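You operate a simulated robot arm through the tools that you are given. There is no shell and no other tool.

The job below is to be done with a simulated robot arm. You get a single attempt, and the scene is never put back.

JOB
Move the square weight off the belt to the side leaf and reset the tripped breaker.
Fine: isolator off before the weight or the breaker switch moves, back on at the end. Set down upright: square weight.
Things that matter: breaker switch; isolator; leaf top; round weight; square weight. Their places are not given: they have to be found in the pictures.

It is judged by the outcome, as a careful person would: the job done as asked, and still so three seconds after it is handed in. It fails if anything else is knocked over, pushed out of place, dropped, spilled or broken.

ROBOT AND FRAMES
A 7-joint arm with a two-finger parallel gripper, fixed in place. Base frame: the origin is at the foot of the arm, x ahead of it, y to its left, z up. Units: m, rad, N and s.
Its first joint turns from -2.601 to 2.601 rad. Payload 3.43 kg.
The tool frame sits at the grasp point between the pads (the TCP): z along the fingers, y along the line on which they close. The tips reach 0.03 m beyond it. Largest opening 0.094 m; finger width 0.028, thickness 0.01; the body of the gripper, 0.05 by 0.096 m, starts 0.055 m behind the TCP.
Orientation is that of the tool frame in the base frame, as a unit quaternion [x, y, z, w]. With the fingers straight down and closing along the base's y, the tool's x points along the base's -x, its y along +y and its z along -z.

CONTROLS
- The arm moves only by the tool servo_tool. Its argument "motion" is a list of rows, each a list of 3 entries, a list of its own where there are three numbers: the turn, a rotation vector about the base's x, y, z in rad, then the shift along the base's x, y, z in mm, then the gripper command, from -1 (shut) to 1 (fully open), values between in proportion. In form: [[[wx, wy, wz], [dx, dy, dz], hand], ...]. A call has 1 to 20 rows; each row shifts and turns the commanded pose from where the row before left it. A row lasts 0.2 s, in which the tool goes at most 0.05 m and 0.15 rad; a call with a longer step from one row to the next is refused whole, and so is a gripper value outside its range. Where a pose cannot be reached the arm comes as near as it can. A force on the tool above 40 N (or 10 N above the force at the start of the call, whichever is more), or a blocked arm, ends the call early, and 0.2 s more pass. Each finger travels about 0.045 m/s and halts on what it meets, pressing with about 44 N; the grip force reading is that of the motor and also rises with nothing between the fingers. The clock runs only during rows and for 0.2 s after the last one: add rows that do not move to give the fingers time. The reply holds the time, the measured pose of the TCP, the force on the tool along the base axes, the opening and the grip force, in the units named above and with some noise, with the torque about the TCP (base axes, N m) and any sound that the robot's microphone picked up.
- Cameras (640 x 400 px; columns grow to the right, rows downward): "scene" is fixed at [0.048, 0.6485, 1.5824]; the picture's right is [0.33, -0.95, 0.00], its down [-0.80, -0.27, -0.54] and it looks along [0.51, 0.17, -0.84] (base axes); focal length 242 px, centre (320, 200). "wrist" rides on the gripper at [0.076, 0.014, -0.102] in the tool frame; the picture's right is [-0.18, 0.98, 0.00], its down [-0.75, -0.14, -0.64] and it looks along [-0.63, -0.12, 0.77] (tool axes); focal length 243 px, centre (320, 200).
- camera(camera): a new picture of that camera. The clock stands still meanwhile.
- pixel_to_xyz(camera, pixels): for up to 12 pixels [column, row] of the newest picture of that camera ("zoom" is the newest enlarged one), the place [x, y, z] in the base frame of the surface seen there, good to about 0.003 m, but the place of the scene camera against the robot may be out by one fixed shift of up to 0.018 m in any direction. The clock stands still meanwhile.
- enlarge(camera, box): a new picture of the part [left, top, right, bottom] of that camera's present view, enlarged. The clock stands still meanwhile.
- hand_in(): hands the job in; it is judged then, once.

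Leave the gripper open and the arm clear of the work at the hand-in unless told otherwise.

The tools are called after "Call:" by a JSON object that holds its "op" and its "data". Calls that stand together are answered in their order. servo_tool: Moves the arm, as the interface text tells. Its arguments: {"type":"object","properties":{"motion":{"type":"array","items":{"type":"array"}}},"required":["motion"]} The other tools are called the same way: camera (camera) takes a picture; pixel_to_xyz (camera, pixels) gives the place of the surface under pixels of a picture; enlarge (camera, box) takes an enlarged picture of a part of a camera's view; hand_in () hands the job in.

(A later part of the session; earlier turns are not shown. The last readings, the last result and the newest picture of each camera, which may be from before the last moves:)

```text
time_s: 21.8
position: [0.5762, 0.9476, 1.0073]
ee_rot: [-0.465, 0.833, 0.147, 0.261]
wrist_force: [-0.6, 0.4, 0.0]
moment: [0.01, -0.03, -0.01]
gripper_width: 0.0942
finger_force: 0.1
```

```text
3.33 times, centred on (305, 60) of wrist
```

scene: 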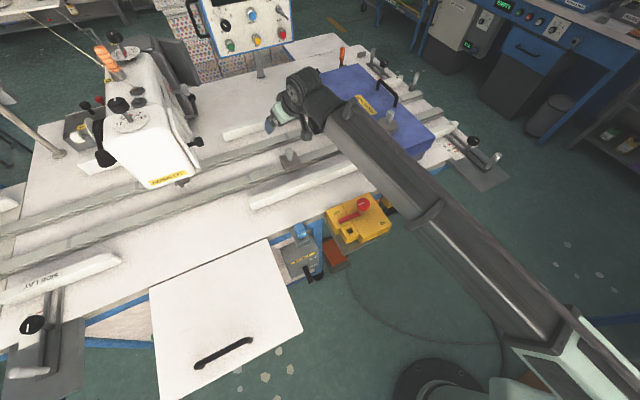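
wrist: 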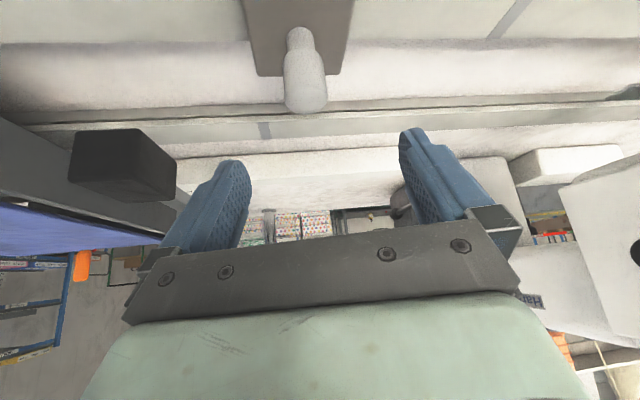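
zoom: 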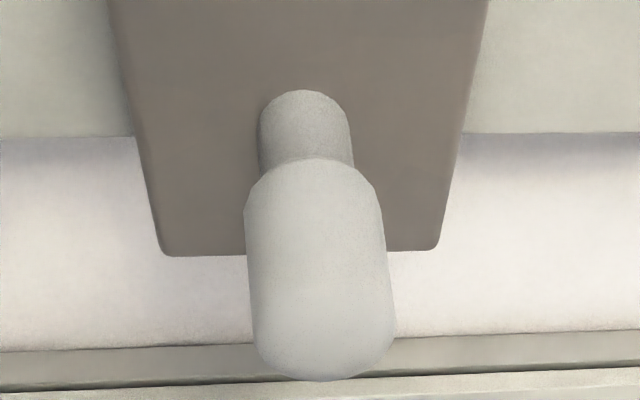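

The knob axis is about (0.577,0.947). I'll shift 2 mm sideways and descend to z≈0.944, where the finger tips stay about 8 mm above the weight's body.

Call:
{"op": "servo_tool", "data": {"motion": [[[0, 0, 0], [1.5, -1, -16], 1], [[0, 0, 0], [0, 0, -16], 1], [[0, 0, 0], [0, 0, -16], 1], [[0, 0, 0], [0, 0, -15], 1], [[0, 0, 0], [0, 0, 0], 1]]}}

Call:
{"op": "camera", "data": {"camera": "wrist"}}

Call:
{"op": "enlarge", "data": {"camera": "scene", "box": [250, 90, 350, 190]}}

```text
time_s: 23.0
position: [0.5769, 0.9432, 0.9416]
ee_rot: [-0.466, 0.832, 0.147, 0.262]
wrist_force: [0.1, -0.3, -0.4]
moment: [0.0, 0.0, 0.02]
gripper_width: 0.0942
finger_force: 0.2
```

```text
taken
```

wrist: 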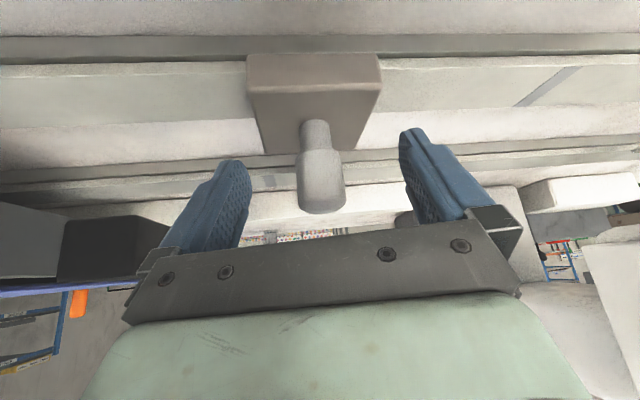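

```text
4.00 times, centred on (300, 140) of scene
```

zoom: 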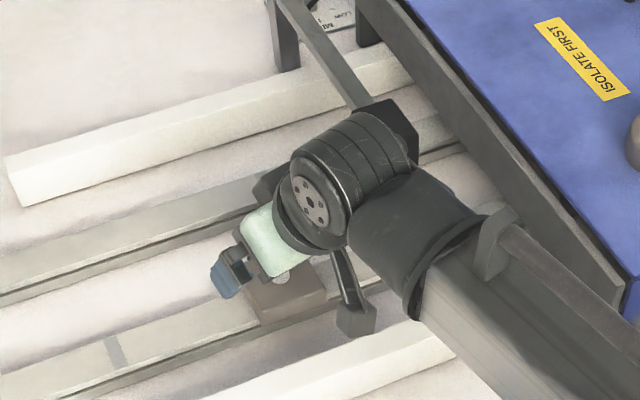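

The knob is centred between the fingers at (320,180). I'll nudge outward 3 mm and up 2 mm, then close the gripper.

Call:
{"op": "servo_tool", "data": {"motion": [[[0, 0, 0], [1, 3, 2], 1], [[0, 0, 0], [0, 0, 0], 0], [[0, 0, 0], [0, 0, 0], -0.4], [[0, 0, 0], [0, 0, 0], -1], [[0, 0, 0], [0, 0, 0], -1], [[0, 0, 0], [0, 0, 0], -1], [[0, 0, 0], [0, 0, 0], -1], [[0, 0, 0], [0, 0, 0], -1]]}}

Call:
{"op": "camera", "data": {"camera": "wrist"}}

```text
time_s: 24.8
position: [0.5794, 0.9479, 0.9434]
ee_rot: [-0.466, 0.832, 0.147, 0.262]
wrist_force: [5.4, -2.6, -0.2]
moment: [-0.12, -0.19, -0.03]
gripper_width: 0.0252
finger_force: 44.3
```

```text
taken
```

wrist: 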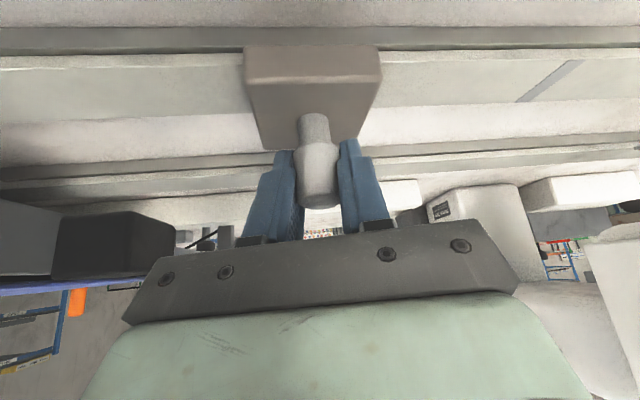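

The knob is gripped (0.025 wide, 44 N). I'll lift 30 mm slowly and check.

Call:
{"op": "servo_tool", "data": {"motion": [[[0, 0, 0], [0, 0, 5], -1], [[0, 0, 0], [0, 0, 10], -1], [[0, 0, 0], [0, 0, 15], -1], [[0, 0, 0], [0, 0, 0], -1]]}}

Call:
{"op": "camera", "data": {"camera": "wrist"}}

Call:
{"op": "enlarge", "data": {"camera": "scene", "box": [250, 90, 350, 190]}}

```text
time_s: 25.8
position: [0.58, 0.9471, 0.9734]
ee_rot: [-0.465, 0.833, 0.148, 0.262]
wrist_force: [0.9, -0.8, -7.0]
moment: [-0.01, 0.02, 0.0]
gripper_width: 0.0255
finger_force: 43.6
```

```text
taken
```

wrist: 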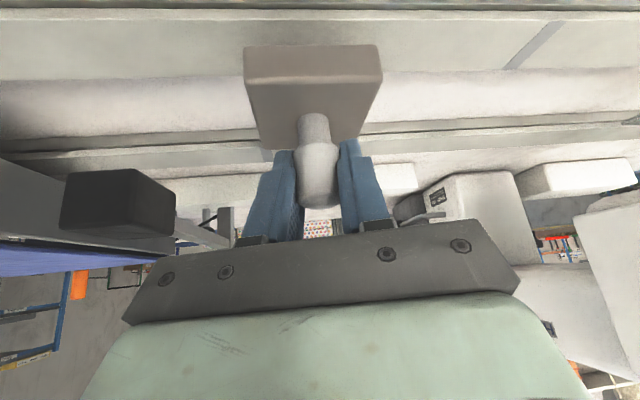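

```text
4.00 times, centred on (300, 140) of scene
```

zoom: 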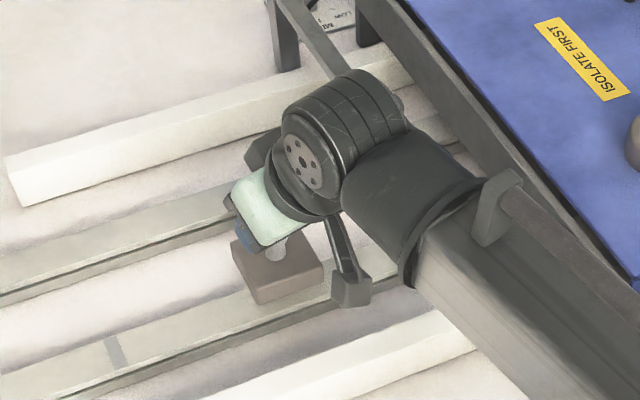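

The weight hangs upright at about 0.7 kg. I'll measure the leaf in the scene view to choose the set-down place.

Call:
{"op": "pixel_to_xyz", "data": {"camera": "scene", "pixels": [[225, 300], [262, 246], [296, 326], [170, 394], [156, 296], [195, 365], [250, 340], [222, 352], [215, 285], [235, 290], [230, 270], [240, 310]]}}

Call:
{"op": "enlarge", "data": {"camera": "scene", "box": [130, 220, 320, 400]}}

```text
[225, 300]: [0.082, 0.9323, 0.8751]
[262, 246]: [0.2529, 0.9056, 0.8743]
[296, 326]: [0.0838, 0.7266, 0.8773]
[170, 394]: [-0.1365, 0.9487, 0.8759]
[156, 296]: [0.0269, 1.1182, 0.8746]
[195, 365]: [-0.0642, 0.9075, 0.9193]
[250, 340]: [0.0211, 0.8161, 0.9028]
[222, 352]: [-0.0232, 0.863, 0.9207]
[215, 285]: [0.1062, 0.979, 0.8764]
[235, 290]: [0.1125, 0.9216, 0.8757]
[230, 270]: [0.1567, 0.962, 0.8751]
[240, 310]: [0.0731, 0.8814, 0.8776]
```

```text
2.22 times, centred on (225, 310) of scene
```

zoom: 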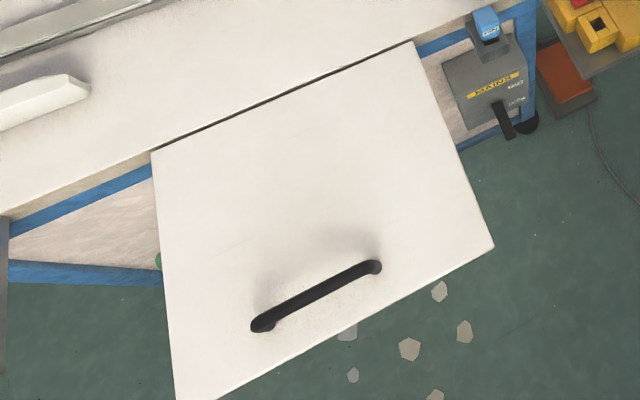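

The leaf's middle is around (0.07,0.925), its top at about 0.860 in the robot frame, and its handle is on the outer side. I'll set the weight at about (0.095,0.925). First I'll lift to z≈1.06, then swing across at that height, turning with the azimuth.

Call:
{"op": "servo_tool", "data": {"motion": [[[0, 0, 0], [0, 0, 20], -1], [[0, 0, 0], [0, 0, 30], -1], [[0, 0, 0], [0, 0, 30], -1], [[0, 0, 0.03], [-20, -1, 5], -1], [[0, 0, 0.032], [-35, -1.6, 0], -1], [[0, 0, 0.032], [-35, -1.6, 0], -1], [[0, 0, 0.032], [-35, -1.6, 0], -1], [[0, 0, 0.032], [-35, -1.6, 0], -1], [[0, 0, 0.032], [-35, -1.6, 0], -1], [[0, 0, 0.032], [-35, -1.6, 0], -1], [[0, 0, 0.032], [-35, -1.6, 0], -1], [[0, 0, 0.032], [-35, -1.6, 0], -1], [[0, 0, 0.032], [-35, -1.6, 0], -1], [[0, 0, 0.032], [-35, -1.6, 0], -1], [[0, 0, 0.032], [-35, -1.6, 0], -1], [[0, 0, 0.032], [-35, -1.6, 0], -1], [[0, 0, 0.032], [-30, -1.6, 0], -1], [[0, 0, 0], [-15, 0, 0], -1], [[0, 0, 0], [0, 0, 0], -1]]}}

Call:
{"op": "camera", "data": {"camera": "wrist"}}

Call:
{"op": "camera", "data": {"camera": "scene"}}

```text
time_s: 29.8
position: [0.0937, 0.9254, 1.0574]
ee_rot: [-0.639, 0.708, 0.203, 0.223]
wrist_force: [-0.2, 0.1, -6.3]
moment: [-0.01, 0.02, 0.02]
gripper_width: 0.0254
finger_force: 43.8
```

```text
taken
```

wrist: 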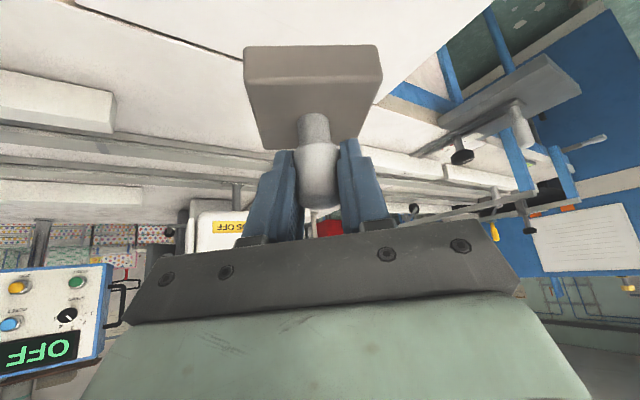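

```text
taken
```

scene: 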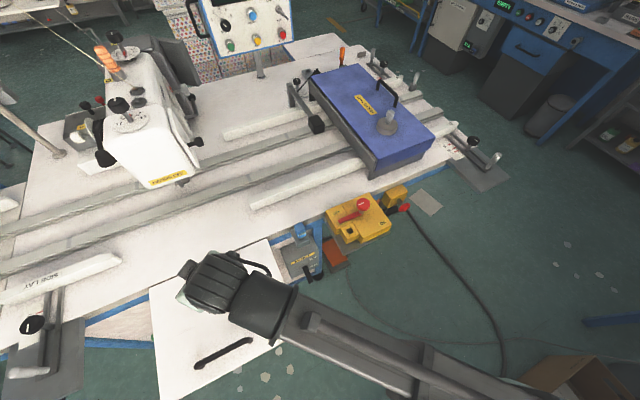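

The control panel display now reads "OFF", which confirms the isolation. The weight is over the leaf. I'll measure the leaf height from the wrist camera, then lower to just above contact.

Call:
{"op": "pixel_to_xyz", "data": {"camera": "wrist", "pixels": [[180, 40], [220, 30], [420, 20], [440, 40], [150, 15], [200, 70], [380, 90], [310, 100], [310, 85]]}}

Call:
{"op": "servo_tool", "data": {"motion": [[[0, 0, 0], [0, 0, -15], -1], [[0, 0, 0], [0, 0, -25], -1], [[0, 0, 0], [0, 0, -25], -1], [[0, 0, 0], [0, 0, -20], -1], [[0, 0, 0], [0, 0, -15], -1], [[0, 0, 0], [0, 0, -10], -1], [[0, 0, 0], [0, 0, 0], -1]]}}

Call:
{"op": "camera", "data": {"camera": "wrist"}}

```text
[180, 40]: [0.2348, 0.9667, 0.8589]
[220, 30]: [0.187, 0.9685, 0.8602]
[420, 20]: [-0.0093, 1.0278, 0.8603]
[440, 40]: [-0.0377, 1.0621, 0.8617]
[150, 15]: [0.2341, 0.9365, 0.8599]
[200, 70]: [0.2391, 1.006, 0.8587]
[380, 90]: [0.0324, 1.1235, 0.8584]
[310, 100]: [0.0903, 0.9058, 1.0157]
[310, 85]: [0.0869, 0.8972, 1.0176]
```

```text
time_s: 31.4
position: [0.0949, 0.9278, 0.95]
ee_rot: [-0.638, 0.709, 0.202, 0.223]
wrist_force: [0.6, 0.1, -7.4]
moment: [-0.04, 0.03, -0.03]
gripper_width: 0.0254
finger_force: 44.3
```

```text
taken
```

wrist: 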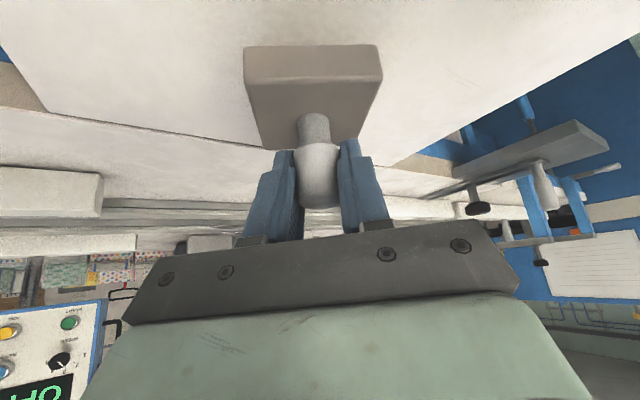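

Leaf surface is 0.860, so contact should come at TCP z≈0.920. I'll lower gently with small steps and watch the vertical force.

Call:
{"op": "servo_tool", "data": {"motion": [[[0, 0, 0], [0, 0, -8], -1], [[0, 0, 0], [0, 0, -8], -1], [[0, 0, 0], [0, 0, -6], -1], [[0, 0, 0], [0, 0, -3], -1], [[0, 0, 0], [0, 0, 0], -1]]}}

```text
time_s: 32.6
position: [0.0955, 0.9261, 0.9242]
ee_rot: [-0.639, 0.709, 0.201, 0.223]
wrist_force: [0.3, 0.3, -6.3]
moment: [0.0, 0.05, -0.01]
gripper_width: 0.0252
finger_force: 43.6
```

Still hanging freely (-6.3 N) at z=0.924. Lowering in 1.5 mm steps.

Call:
{"op": "servo_tool", "data": {"motion": [[[0, 0, 0], [0, 0, -1.5], -1], [[0, 0, 0], [0, 0, -1.5], -1], [[0, 0, 0], [0, 0, 0], -1]]}}

```text
time_s: 33.4
position: [0.0954, 0.9258, 0.9234]
ee_rot: [-0.638, 0.709, 0.202, 0.224]
wrist_force: [1.6, -0.4, -4.4]
moment: [0.01, -0.14, -0.04]
gripper_width: 0.0255
finger_force: 44.2
```

The force is easing (-4.4 N), so contact is starting. One more small step.

Call:
{"op": "servo_tool", "data": {"motion": [[[0, 0, 0], [0, 0, -1.5], -1], [[0, 0, 0], [0, 0, -1], -1], [[0, 0, 0], [0, 0, 0], -1]]}}

Call:
{"op": "enlarge", "data": {"camera": "scene", "box": [150, 230, 310, 360]}}

```text
time_s: 34.2
position: [0.0934, 0.9252, 0.9198]
ee_rot: [-0.638, 0.708, 0.202, 0.224]
wrist_force: [-1.5, -1.3, 13.6]
moment: [0.39, -0.76, -0.03]
gripper_width: 0.0252
finger_force: 44.5
```

```text
3.08 times, centred on (230, 295) of scene
```

zoom: 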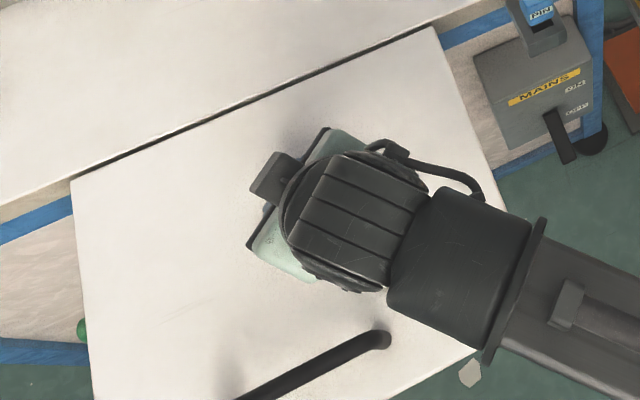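

The weight is on the leaf (force on the tool is now +13.6 N). I'll ease 1 mm up and open the gripper.

Call:
{"op": "servo_tool", "data": {"motion": [[[0, 0, 0], [0, 0, 0.8], -1], [[0, 0, 0], [0, 0, 0], -0.2], [[0, 0, 0], [0, 0, 0], 0.2], [[0, 0, 0], [0, 0, 0], 0.6], [[0, 0, 0], [0, 0, 0], 1], [[0, 0, 0], [0, 0, 0], 1], [[0, 0, 0], [0, 0, 0], 1]]}}

Call:
{"op": "camera", "data": {"camera": "wrist"}}

```text
time_s: 35.8
position: [0.0945, 0.9264, 0.9209]
ee_rot: [-0.638, 0.708, 0.202, 0.223]
wrist_force: [-0.3, 0.6, 0.1]
moment: [0.07, -0.01, 0.01]
gripper_width: 0.0942
finger_force: 0.2
```

```text
taken
```

wrist: 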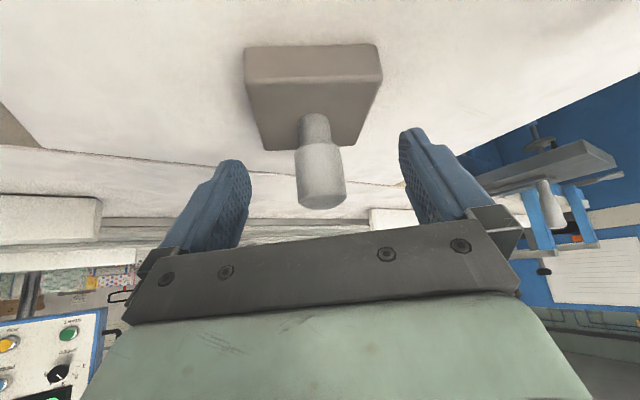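

The weight stands upright between the open fingers. I'll go straight up the way I came in.

Call:
{"op": "servo_tool", "data": {"motion": [[[0, 0, 0], [0, 0, 12], 1], [[0, 0, 0], [0, 0, 25], 1], [[0, 0, 0], [0, 0, 30], 1], [[0, 0, 0], [0, 0, 35], 1], [[0, 0, 0], [0, 0, 40], 1], [[0, 0, 0], [0, 0, 0], 1]]}}

Call:
{"op": "camera", "data": {"camera": "wrist"}}

Call:
{"op": "camera", "data": {"camera": "scene"}}

```text
time_s: 37.2
position: [0.0927, 0.9245, 1.0607]
ee_rot: [-0.638, 0.708, 0.202, 0.223]
wrist_force: [0.0, -0.6, -0.2]
moment: [0.0, 0.05, -0.02]
gripper_width: 0.0939
finger_force: 0.0
```

```text
taken
```

wrist: 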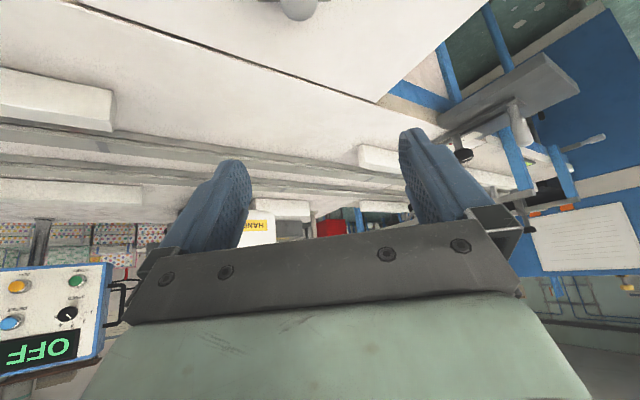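

```text
taken
```

scene: 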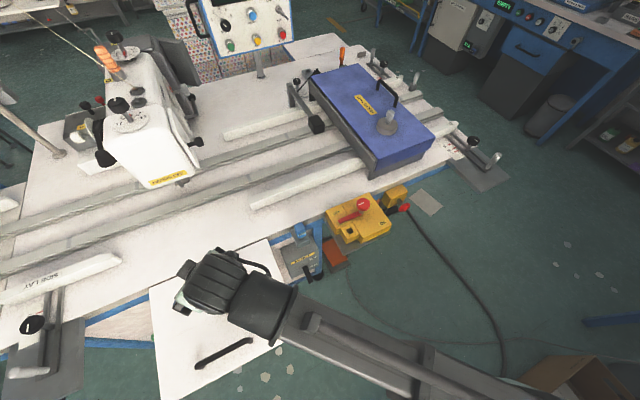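

The square weight is released and I'm clear above it. Next I'll pull back toward the space right of the leaf, in front of the MAINS box, staying at z≈1.06 and turning to face the table squarely.

Call:
{"op": "servo_tool", "data": {"motion": [[[0, 0, -0.06], [8, -20, 0], 1], [[0, 0, -0.08], [16, -35, 0], 1], [[0, 0, -0.08], [16, -35, 0], 1], [[0, 0, -0.08], [16, -35, 0], 1], [[0, 0, -0.08], [16, -35, 0], 1], [[0, 0, -0.08], [16, -35, 0], 1], [[0, 0, -0.08], [16, -30, 0], 1], [[0, 0, -0.07], [13, -20, 0], 1], [[0, 0, 0], [0, 0, 0], 1]]}}

Call:
{"op": "camera", "data": {"camera": "wrist"}}

Call:
{"op": "camera", "data": {"camera": "scene"}}

```text
time_s: 39.2
position: [0.2125, 0.6803, 1.0633]
ee_rot: [-0.396, 0.868, 0.126, 0.273]
wrist_force: [-0.1, 0.7, -0.2]
moment: [0.01, 0.01, 0.0]
gripper_width: 0.0943
finger_force: 0.0
```

```text
taken
```

wrist: 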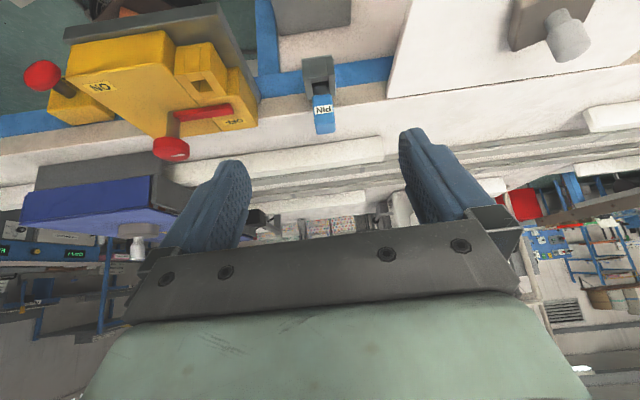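

```text
taken
```

scene: 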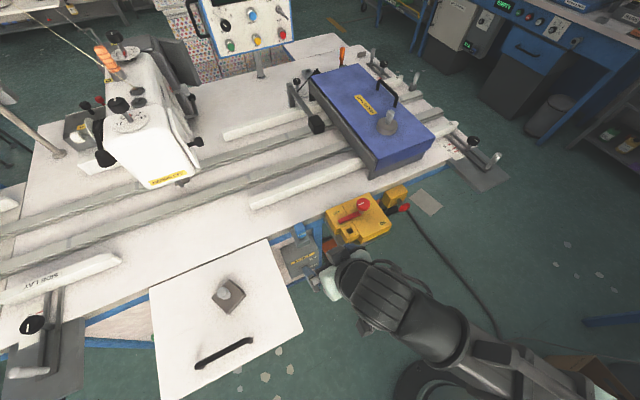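

The weight stands upright on the leaf. I'll measure the PIN holder's extent, since it sits above the MAINS lever.

Call:
{"op": "enlarge", "data": {"camera": "wrist", "box": [270, 20, 380, 140]}}

Call:
{"op": "pixel_to_xyz", "data": {"camera": "wrist", "pixels": [[318, 60], [305, 60], [332, 60], [320, 78], [320, 98], [323, 110], [322, 130], [306, 92], [300, 40], [340, 30]]}}

```text
3.33 times, centred on (325, 80) of wrist
```

zoom: 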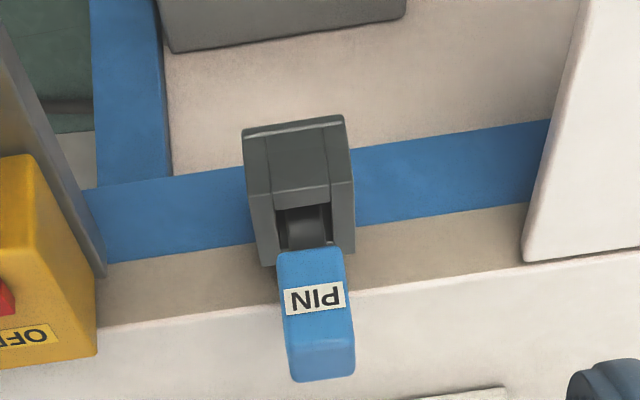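

```text
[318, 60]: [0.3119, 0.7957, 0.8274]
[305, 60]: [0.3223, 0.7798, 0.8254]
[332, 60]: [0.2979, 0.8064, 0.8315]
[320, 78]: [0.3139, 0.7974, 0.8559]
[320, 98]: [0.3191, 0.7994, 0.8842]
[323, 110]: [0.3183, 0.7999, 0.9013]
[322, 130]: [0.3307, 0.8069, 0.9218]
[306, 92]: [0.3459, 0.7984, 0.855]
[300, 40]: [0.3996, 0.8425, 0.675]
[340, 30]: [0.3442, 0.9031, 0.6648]
```

The PIN holder's front is about 3 cm behind the lever tip's plane and above z 0.81, so a tilted approach below it is fine. I'll check the lateral corridor between the leaf and the yellow box's base plate.

Call:
{"op": "pixel_to_xyz", "data": {"camera": "scene", "pixels": [[343, 253], [341, 250], [325, 222], [296, 326], [301, 327], [270, 243], [310, 276], [305, 263], [308, 280]]}}

Call:
{"op": "enlarge", "data": {"camera": "scene", "box": [280, 215, 350, 285]}}

```text
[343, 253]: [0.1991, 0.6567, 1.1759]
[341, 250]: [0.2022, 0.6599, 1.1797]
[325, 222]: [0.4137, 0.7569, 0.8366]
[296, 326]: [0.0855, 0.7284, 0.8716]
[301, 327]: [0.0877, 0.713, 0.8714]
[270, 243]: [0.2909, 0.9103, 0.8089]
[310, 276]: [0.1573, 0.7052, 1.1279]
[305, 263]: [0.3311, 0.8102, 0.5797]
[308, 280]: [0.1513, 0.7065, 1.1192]
```

```text
5.71 times, centred on (315, 250) of scene
```

zoom: 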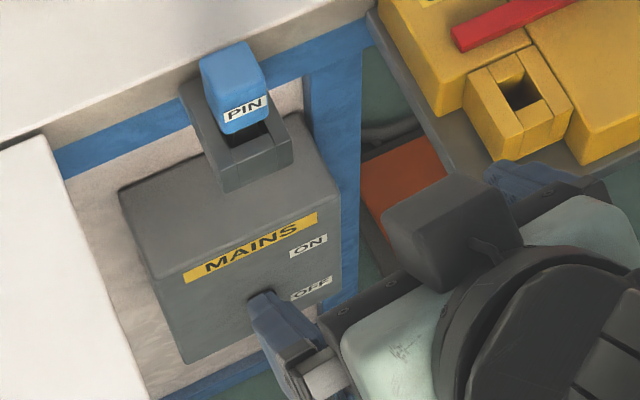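

Now I'll use the wrist view to measure the yellow box's plate corners and the MAINS box edge.

Call:
{"op": "pixel_to_xyz", "data": {"camera": "wrist", "pixels": [[220, 8], [235, 40], [250, 78], [70, 32], [150, 15], [400, 60], [392, 92], [285, 30], [345, 22]]}}

```text
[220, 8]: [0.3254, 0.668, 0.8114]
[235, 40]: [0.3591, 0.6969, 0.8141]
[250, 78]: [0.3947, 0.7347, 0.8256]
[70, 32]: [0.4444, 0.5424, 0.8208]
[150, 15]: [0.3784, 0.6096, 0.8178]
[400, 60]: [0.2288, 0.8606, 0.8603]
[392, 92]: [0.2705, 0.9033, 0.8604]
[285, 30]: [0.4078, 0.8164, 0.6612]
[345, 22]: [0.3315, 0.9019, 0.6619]
```

The corridor is e −0.388…−0.191 in table coordinates, and the lever is in its middle. I'll back off slightly from the table and descend to z≈0.66 in front of the MAINS box.

Call:
{"op": "servo_tool", "data": {"motion": [[[0, 0, 0], [-2, -9, -20], 1], [[0, 0, 0], [-2, -9, -40], 1], [[0, 0, 0], [-1, -10, -40], 1], [[0, 0, 0], [0, 0, -40], 1], [[0, 0, 0], [0, 0, -40], 1], [[0, 0, 0], [0, 0, -40], 1], [[0, 0, 0], [0, 0, 0], 1]]}}

Call:
{"op": "camera", "data": {"camera": "wrist"}}

Call:
{"op": "camera", "data": {"camera": "scene"}}

```text
time_s: 40.8
position: [0.2063, 0.6503, 0.8427]
ee_rot: [-0.397, 0.867, 0.126, 0.273]
wrist_force: [-0.6, 0.6, 0.4]
moment: [0.06, -0.02, -0.03]
gripper_width: 0.0941
finger_force: 0.1
```

```text
taken
```

wrist: 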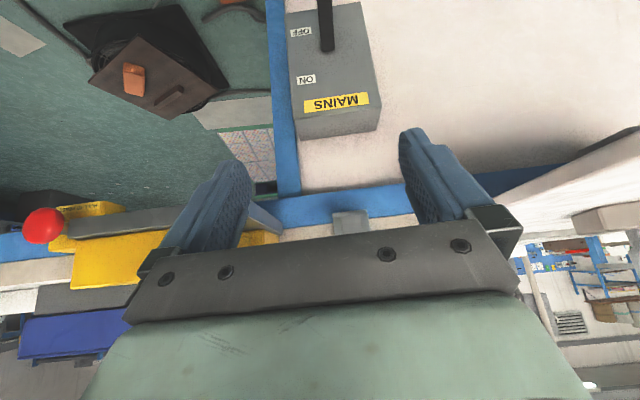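

```text
taken
```

scene: 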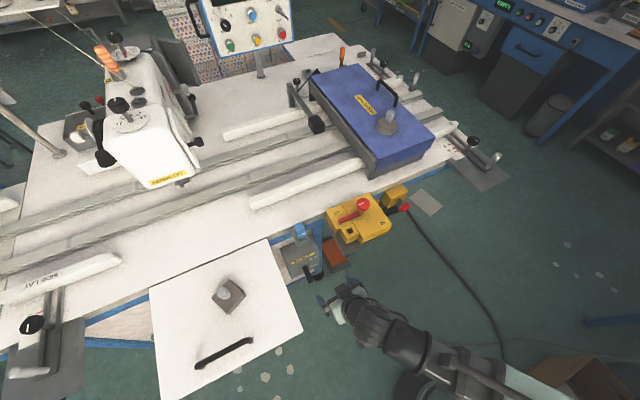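

All clear so far. Continuing down to z≈0.68 while tilting 10° more.

Call:
{"op": "servo_tool", "data": {"motion": [[[0, 0, 0], [0, 0, -40], 1], [[0, 0, 0], [0, 0, -40], 1], [[0.0663, -0.057, 0], [0, 0, -40], 1], [[0.0663, -0.057, 0], [0, 0, -40], 1], [[0, 0, 0], [0, 0, 0], 1]]}}

Call:
{"op": "camera", "data": {"camera": "wrist"}}

Call:
{"op": "camera", "data": {"camera": "scene"}}

```text
time_s: 42.0
position: [0.2072, 0.6535, 0.6807]
ee_rot: [-0.384, 0.841, 0.16, 0.347]
wrist_force: [0.5, 0.6, 0.2]
moment: [0.02, 0.01, 0.05]
gripper_width: 0.0939
finger_force: 0.0
```

```text
taken
```

wrist: 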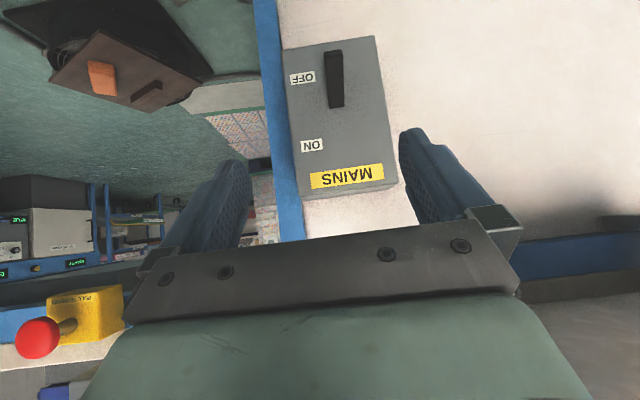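

```text
taken
```

scene: 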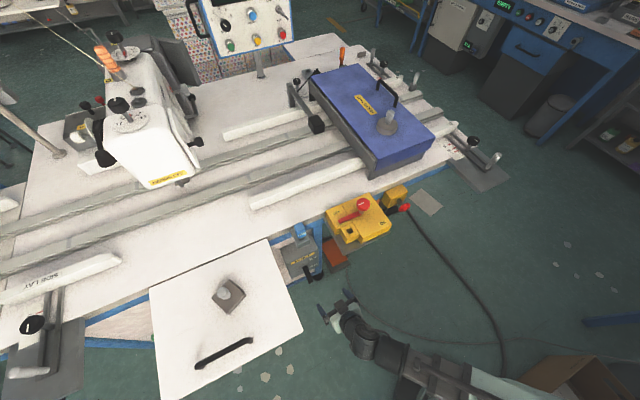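

Now the MAINS box is face-on with the lever at (335,80). I'll zoom and measure the lever.

Call:
{"op": "enlarge", "data": {"camera": "wrist", "box": [275, 20, 405, 200]}}

Call:
{"op": "pixel_to_xyz", "data": {"camera": "wrist", "pixels": [[334, 57], [334, 70], [335, 85], [336, 100], [335, 104], [328, 80], [342, 80], [300, 78], [312, 145], [320, 110], [350, 110], [360, 70]]}}

```text
2.22 times, centred on (340, 110) of wrist
```

zoom: 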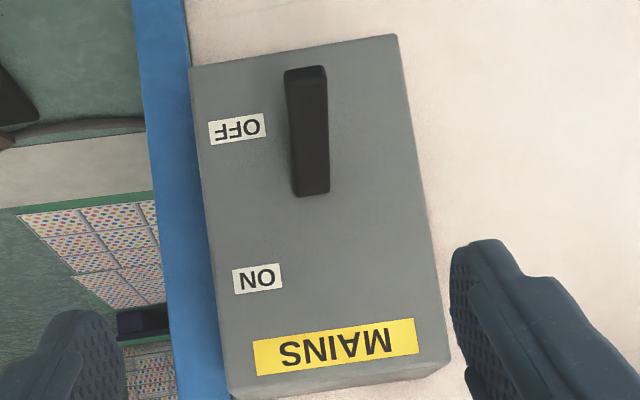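

```text
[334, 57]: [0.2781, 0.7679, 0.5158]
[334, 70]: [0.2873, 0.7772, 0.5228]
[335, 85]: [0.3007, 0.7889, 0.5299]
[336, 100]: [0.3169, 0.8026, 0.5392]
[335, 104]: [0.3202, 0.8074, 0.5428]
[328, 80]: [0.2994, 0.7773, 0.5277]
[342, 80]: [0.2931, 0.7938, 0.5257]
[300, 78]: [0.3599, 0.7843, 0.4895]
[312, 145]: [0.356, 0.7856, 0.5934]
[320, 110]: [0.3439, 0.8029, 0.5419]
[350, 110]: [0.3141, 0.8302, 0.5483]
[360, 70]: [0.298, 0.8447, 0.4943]
```

The lever's top runs from its root (n −0.059, z 0.543) to its tip (n −0.117, z 0.516), about 25° below level, and it's about 18 mm wide. I'll move in front of it with the fingers open, tilting to 60°, so the fingers will straddle the lever.

Call:
{"op": "servo_tool", "data": {"motion": [[[0.0497, -0.0427, 0], [6.3, 14, -28], 1], [[0.0497, -0.0427, 0], [6.3, 14, -28], 1], [[0.0497, -0.0427, 0], [6.3, 14, -28], 1], [[0.0497, -0.0427, 0], [6.3, 14, -27], 1], [[0, 0, 0], [0, 0, 0], 1]]}}

Call:
{"op": "camera", "data": {"camera": "wrist"}}

Call:
{"op": "camera", "data": {"camera": "scene"}}

```text
time_s: 43.2
position: [0.2303, 0.7075, 0.5691]
ee_rot: [-0.359, 0.788, 0.209, 0.455]
wrist_force: [-0.7, -0.2, 0.7]
moment: [-0.03, 0.03, 0.01]
gripper_width: 0.0936
finger_force: 0.1
```

```text
taken
```

wrist: 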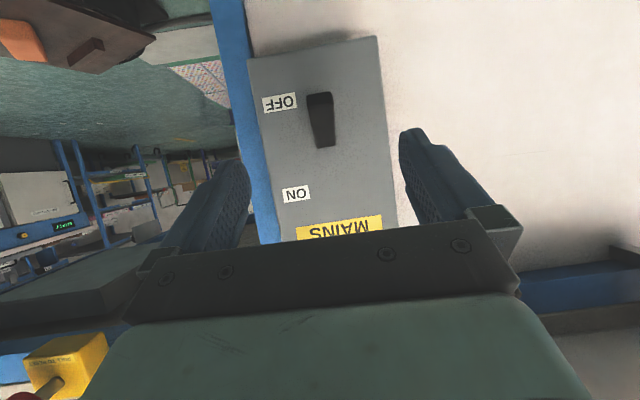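

```text
taken
```

scene: 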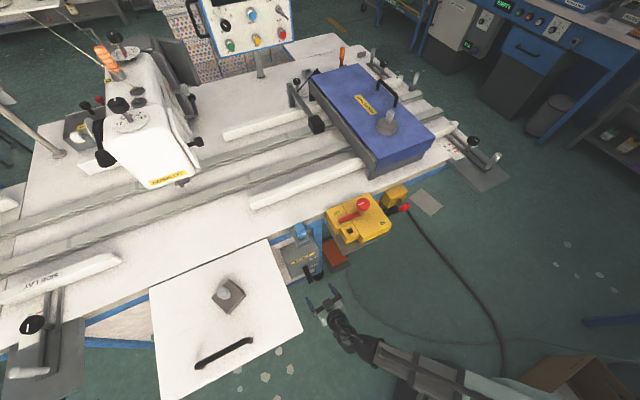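

I'm facing the lever, which is now at (322,120) between the fingers. I'll zoom and measure again.

Call:
{"op": "enlarge", "data": {"camera": "wrist", "box": [285, 75, 365, 165]}}

Call:
{"op": "pixel_to_xyz", "data": {"camera": "wrist", "pixels": [[320, 96], [320, 104], [323, 115], [324, 130], [325, 145], [310, 98], [330, 98], [318, 140], [333, 140], [300, 130], [350, 130], [325, 150]]}}

```text
4.44 times, centred on (325, 120) of wrist
```

zoom: 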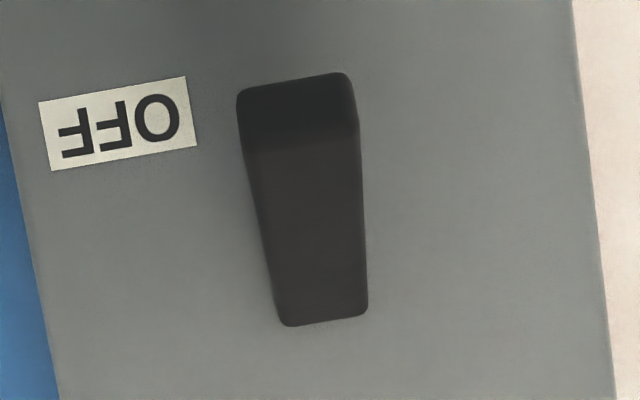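

```text
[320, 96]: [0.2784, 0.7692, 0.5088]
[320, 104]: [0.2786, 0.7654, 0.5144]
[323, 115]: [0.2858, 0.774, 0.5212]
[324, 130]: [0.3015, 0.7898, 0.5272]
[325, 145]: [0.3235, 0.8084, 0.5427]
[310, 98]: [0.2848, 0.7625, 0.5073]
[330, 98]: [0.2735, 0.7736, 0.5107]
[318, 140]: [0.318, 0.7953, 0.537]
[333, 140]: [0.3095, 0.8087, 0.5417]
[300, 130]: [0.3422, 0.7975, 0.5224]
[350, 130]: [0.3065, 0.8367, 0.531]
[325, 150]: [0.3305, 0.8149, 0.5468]
```

Lever centre at the gripping point is about (0.294,0.782,0.518). I'll advance with the open fingers straddling it, keeping tips about 2 cm short of the box face.

Call:
{"op": "servo_tool", "data": {"motion": [[[0, 0, 0], [16, 18.5, -13], 1], [[0, 0, 0], [16, 18.5, -13], 1], [[0, 0, 0], [16, 18.5, -13], 1], [[0, 0, 0], [16, 18.5, -12], 1], [[0, 0, 0], [0, 0, 0], 1]]}}

Call:
{"op": "camera", "data": {"camera": "wrist"}}

Call:
{"op": "enlarge", "data": {"camera": "scene", "box": [270, 215, 370, 325]}}

```text
time_s: 44.4
position: [0.297, 0.7841, 0.519]
ee_rot: [-0.359, 0.788, 0.209, 0.455]
wrist_force: [-0.3, -0.1, 0.2]
moment: [0.0, 0.03, -0.02]
gripper_width: 0.094
finger_force: 0.0
```

```text
taken
```

wrist: 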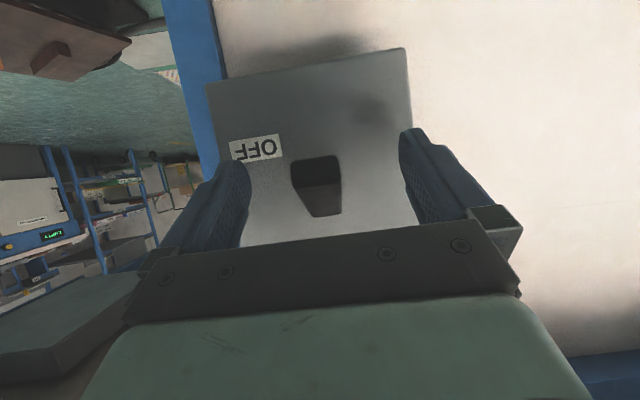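

```text
3.64 times, centred on (320, 270) of scene
```

zoom: 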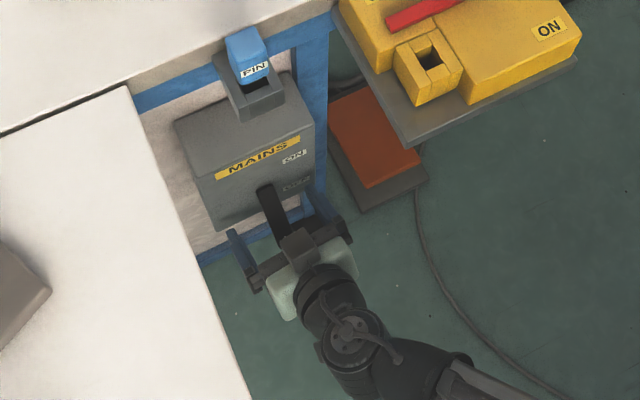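

The lever sits centred between the fingers at (320,185). Closing the gripper onto it.

Call:
{"op": "servo_tool", "data": {"motion": [[[0, 0, 0], [0, 0, 0], 0], [[0, 0, 0], [0, 0, 0], -0.5], [[0, 0, 0], [0, 0, 0], -1], [[0, 0, 0], [0, 0, 0], -1], [[0, 0, 0], [0, 0, 0], -1], [[0, 0, 0], [0, 0, 0], -1]]}}

Call:
{"op": "camera", "data": {"camera": "wrist"}}

```text
time_s: 45.8
position: [0.295, 0.7843, 0.52]
ee_rot: [-0.359, 0.788, 0.21, 0.454]
wrist_force: [-2.8, 1.4, 0.9]
moment: [0.37, 0.27, -1.13]
gripper_width: 0.0276
finger_force: 45.4
```

```text
taken
```

wrist: 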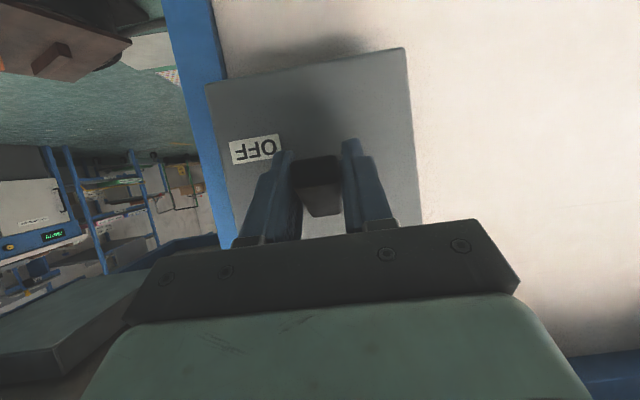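

The gripper closed at 0.0276 with a twisting moment of -1.1 N·m, so the tool is slightly skewed from the lever. I'll turn the wrist a few degrees clockwise to align and see if the moment drops.

Call:
{"op": "servo_tool", "data": {"motion": [[[0, 0, -0.03], [0, 0, 0], -1], [[0, 0, -0.03], [0, 0, 0], -1], [[0, 0, 0], [0, 0, 0], -1]]}}

Call:
{"op": "enlarge", "data": {"camera": "wrist", "box": [240, 120, 400, 240]}}

```text
time_s: 46.6
position: [0.2952, 0.7835, 0.5198]
ee_rot: [-0.336, 0.798, 0.195, 0.461]
wrist_force: [-3.8, 1.2, -4.7]
moment: [-0.16, 0.2, -0.5]
gripper_width: 0.0262
finger_force: 45.0
```

```text
3.33 times, centred on (320, 180) of wrist
```

zoom: 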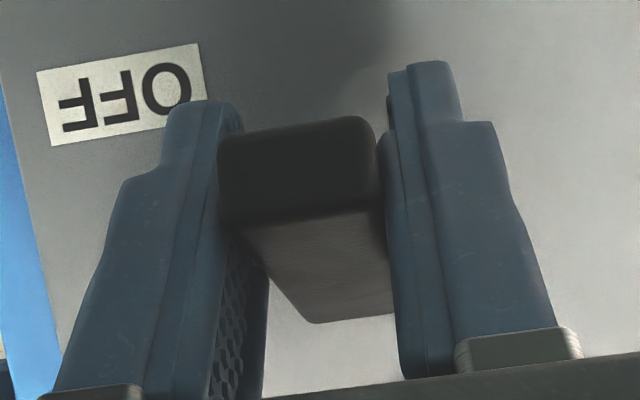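

The moment halved and the width dropped, so alignment is improving. I'll turn a bit more the same way.

Call:
{"op": "servo_tool", "data": {"motion": [[[0, 0, -0.03], [0, 0, 0], -1], [[0, 0, -0.03], [0, 0, 0], -1], [[0, 0, 0], [0, 0, 0], -1]]}}

```text
time_s: 47.4
position: [0.295, 0.7837, 0.5193]
ee_rot: [-0.311, 0.808, 0.181, 0.467]
wrist_force: [0.2, 0.1, -3.0]
moment: [-0.5, -0.46, 1.26]
gripper_width: 0.0267
finger_force: 45.0
```

The moment reversed, so the best alignment is in between. I'll turn back 0.04 rad.

Call:
{"op": "servo_tool", "data": {"motion": [[[0, 0, 0.04], [0, 0, 0], -1], [[0, 0, 0], [0, 0, 0], -1]]}}

```text
time_s: 48.0
position: [0.2956, 0.7826, 0.5189]
ee_rot: [-0.327, 0.801, 0.192, 0.463]
wrist_force: [-0.9, 5.2, 0.7]
moment: [-0.04, 0.08, 0.22]
gripper_width: 0.026
finger_force: 44.9
```

Aligned now. A tripped breaker normally has to go fully to OFF before ON, so I'll first press the lever gently down to see if it travels further.

Call:
{"op": "servo_tool", "data": {"motion": [[[0, 0, 0], [0, 0, -3], -1], [[0, 0, 0], [0, 0, -3], -1], [[0, 0, 0], [0, 0, -3], -1], [[0, 0, 0], [0, 0, 0], -1]]}}

Call:
{"op": "camera", "data": {"camera": "wrist"}}

```text
time_s: 48.6
position: [0.295, 0.7832, 0.5181]
ee_rot: [-0.33, 0.799, 0.192, 0.466]
wrist_force: [-1.7, -1.7, 9.0]
moment: [-0.57, 0.46, 0.15]
gripper_width: 0.0263
finger_force: 45.2
stopped in row 3: the force on the tool passed its limit at 42 N (the readings are from after the stop); the commanded pose is now the measured one
```

```text
taken
```

wrist: 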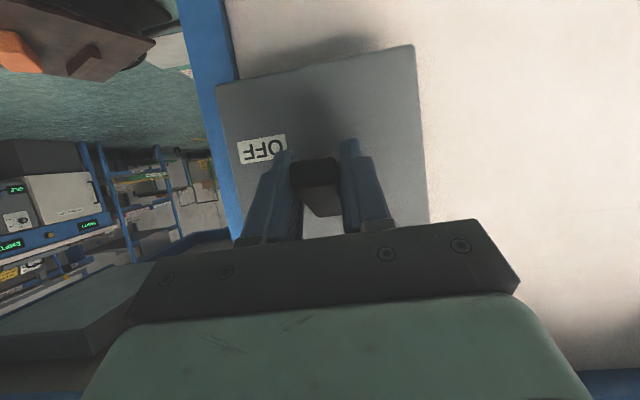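

The lever is already at its lower stop (OFF). The force limit stopped the call with almost no movement. Now I'll swing it up along its arc toward ON, starting with small steps.

Call:
{"op": "servo_tool", "data": {"motion": [[[0, 0, 0], [-1.2, -1.2, 4], -1], [[0, 0, 0], [-1.2, -1.2, 4.3], -1], [[0, 0, 0], [-0.7, -0.7, 4.1], -1], [[0, 0, 0], [-0.7, -0.7, 4.1], -1], [[0, 0, 0], [0, 0, 0], -1]]}}

Call:
{"op": "camera", "data": {"camera": "wrist"}}

```text
time_s: 49.9
position: [0.2915, 0.78, 0.5329]
ee_rot: [-0.329, 0.8, 0.19, 0.464]
wrist_force: [11.6, 0.1, -18.2]
moment: [-0.64, 0.68, 0.08]
gripper_width: 0.0256
finger_force: 44.8
```

```text
taken
```

wrist: 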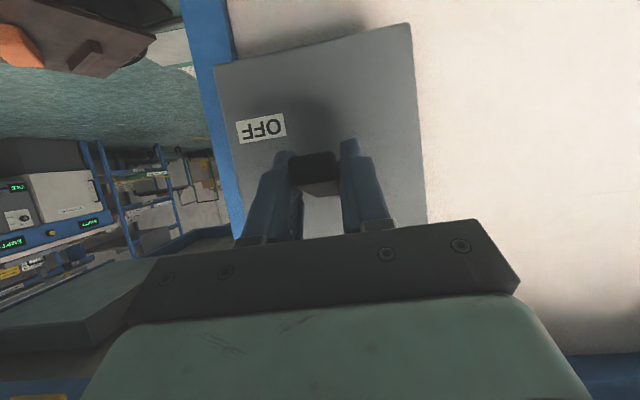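

The lever follows (now nearly level). Continuing upward.

Call:
{"op": "servo_tool", "data": {"motion": [[[0, 0, 0], [0, 0, 4], -1], [[0, 0, 0], [0.3, 0.3, 4], -1], [[0, 0, 0], [0.6, 0.6, 4], -1], [[0, 0, 0], [0.7, 0.7, 4], -1], [[0, 0, 0], [0, 0, 0], -1]]}}

Call:
{"op": "camera", "data": {"camera": "wrist"}}

```text
time_s: 51.0
position: [0.2935, 0.7816, 0.5503]
ee_rot: [-0.33, 0.8, 0.192, 0.464]
wrist_force: [-16.8, -28.2, -13.2]
moment: [-0.68, 0.6, 0.03]
gripper_width: 0.0261
finger_force: 44.9
```

```text
taken
```

wrist: 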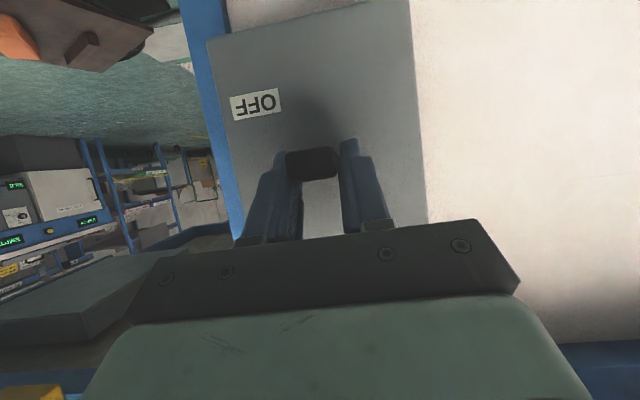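

The lever is level now, and there's an outward push of about 33 N. I'll ease outward a little while continuing up.

Call:
{"op": "servo_tool", "data": {"motion": [[[0, 0, 0], [-1.2, -1.6, 2], -1], [[0, 0, 0], [0, 0, 4], -1], [[0, 0, 0], [0, 0, 4], -1], [[0, 0, 0], [0.3, 0.3, 4], -1], [[0, 0, 0], [0, 0, 0], -1]]}}

Call:
{"op": "camera", "data": {"camera": "wrist"}}

```text
time_s: 52.2
position: [0.2942, 0.7822, 0.5633]
ee_rot: [-0.329, 0.799, 0.191, 0.465]
wrist_force: [25.8, 15.3, -20.2]
moment: [-0.23, 0.2, 0.03]
gripper_width: 0.026
finger_force: 44.8
```

```text
taken
```

wrist: 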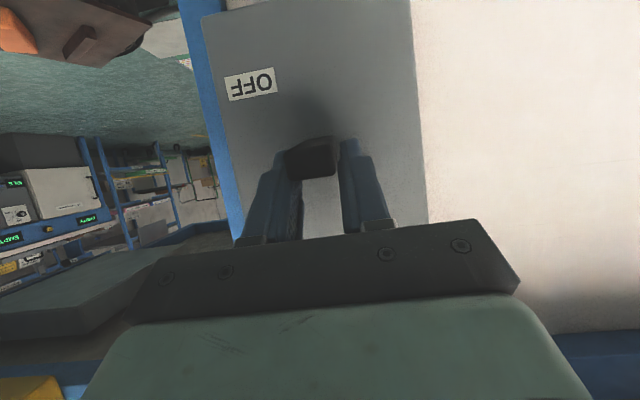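

Going well (z=0.563). The pull is now toward the table, so I'll follow the arc inward while raising.

Call:
{"op": "servo_tool", "data": {"motion": [[[0, 0, 0], [1.5, 1.2, 2], -1], [[0, 0, 0], [1, 1, 4], -1], [[0, 0, 0], [1, 1, 4], -1], [[0, 0, 0], [0, 0, 0], -1]]}}

Call:
{"op": "camera", "data": {"camera": "wrist"}}

```text
time_s: 53.2
position: [0.2935, 0.7817, 0.5737]
ee_rot: [-0.33, 0.799, 0.192, 0.464]
wrist_force: [-14.3, -15.7, -25.1]
moment: [-1.27, 1.23, 0.41]
gripper_width: 0.0215
finger_force: 45.4
```

```text
taken
```

wrist: 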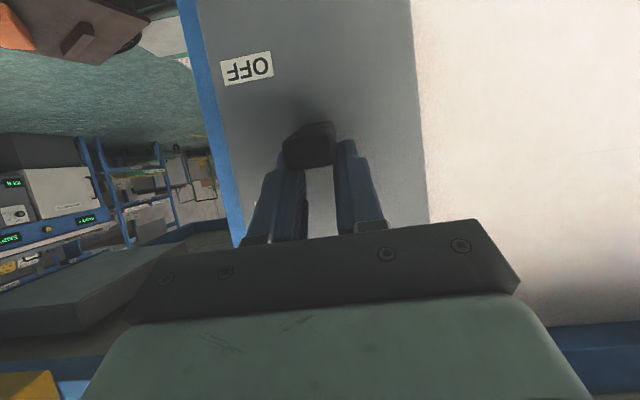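

The grip narrowed to 0.0215, so the pads are slipping relative to the lever. Let me look closely at its state.

Call:
{"op": "enlarge", "data": {"camera": "wrist", "box": [230, 50, 400, 240]}}

Call:
{"op": "enlarge", "data": {"camera": "scene", "box": [280, 220, 350, 310]}}

Call:
{"op": "pixel_to_xyz", "data": {"camera": "wrist", "pixels": [[308, 130], [308, 140], [308, 150], [308, 160], [320, 125], [290, 140], [330, 200]]}}

```text
2.11 times, centred on (315, 145) of wrist
```

zoom: 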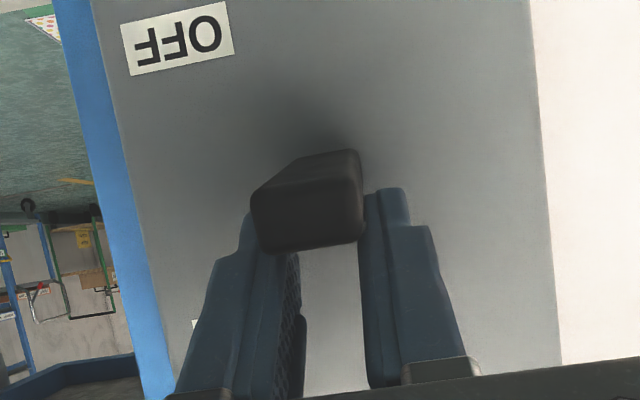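

```text
4.44 times, centred on (315, 265) of scene
```

zoom: 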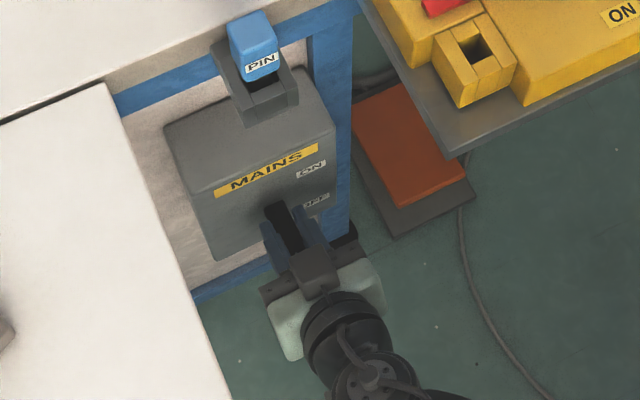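

```text
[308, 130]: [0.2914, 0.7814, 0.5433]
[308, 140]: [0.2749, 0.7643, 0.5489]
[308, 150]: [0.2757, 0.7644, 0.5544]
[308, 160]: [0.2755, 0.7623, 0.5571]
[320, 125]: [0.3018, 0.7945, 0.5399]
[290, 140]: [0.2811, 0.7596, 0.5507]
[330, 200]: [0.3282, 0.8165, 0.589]
```

The lever is now slightly above level (about +9°), but the pads slid up along it. It resists more than pad friction can give. I'll open the gripper, see whether it stays, and then push it up from underneath with closed fingers.

Call:
{"op": "servo_tool", "data": {"motion": [[[0, 0, 0], [0, 0, 0], -0.2], [[0, 0, 0], [0, 0, 0], 0.3], [[0, 0, 0], [0, 0, 0], 0.6], [[0, 0, 0], [0, 0, 0], 0.6]]}}

Call:
{"op": "camera", "data": {"camera": "wrist"}}

Call:
{"op": "enlarge", "data": {"camera": "wrist", "box": [230, 50, 400, 240]}}

```text
time_s: 54.2
position: [0.2963, 0.7832, 0.5738]
ee_rot: [-0.329, 0.799, 0.192, 0.465]
wrist_force: [0.0, -0.1, -0.1]
moment: [0.0, 0.01, -0.01]
gripper_width: 0.0753
finger_force: 0.0
```

```text
taken
```

wrist: 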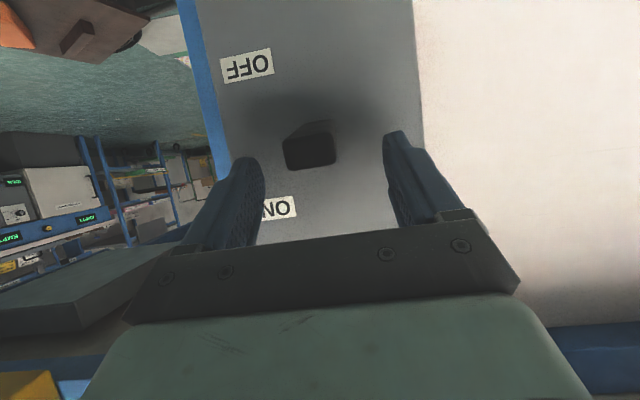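

```text
2.11 times, centred on (315, 145) of wrist
```

zoom: 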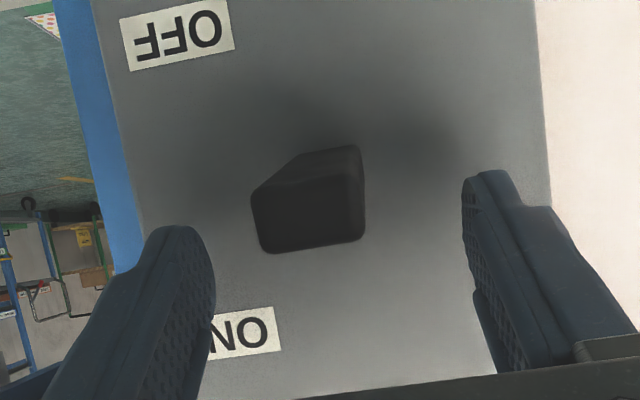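

The lever stays where it was left, a little above level. I'll retreat straight back from it, close the fingers, and go under its tip.

Call:
{"op": "servo_tool", "data": {"motion": [[[0, 0, 0], [-14, -14, 0], 0.6], [[0, 0, 0], [-25, -25, 0], 0.6], [[0, 0, 0], [-25, -25, 0], 0.6], [[0, 0, 0], [0, 0, 0], 0], [[0, 0, 0], [0, 0, 0], -1], [[0, 0, 0], [0, 0, 0], -1], [[0, 0, 0], [0, 0, -16], -1], [[0, 0, 0], [0, 0, -16], -1], [[0, 0, 0], [0, 0, -16], -1], [[0, 0, 0], [0, 0, 0], -1]]}}

Call:
{"op": "camera", "data": {"camera": "wrist"}}

```text
time_s: 56.5
position: [0.2331, 0.7197, 0.5259]
ee_rot: [-0.329, 0.799, 0.191, 0.465]
wrist_force: [-0.2, -0.9, 0.4]
moment: [-0.01, 0.03, -0.03]
gripper_width: 0.0
finger_force: 33.2
```

```text
taken
```

wrist: 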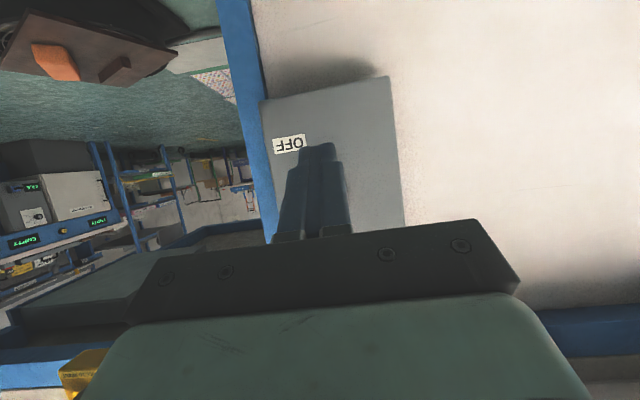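

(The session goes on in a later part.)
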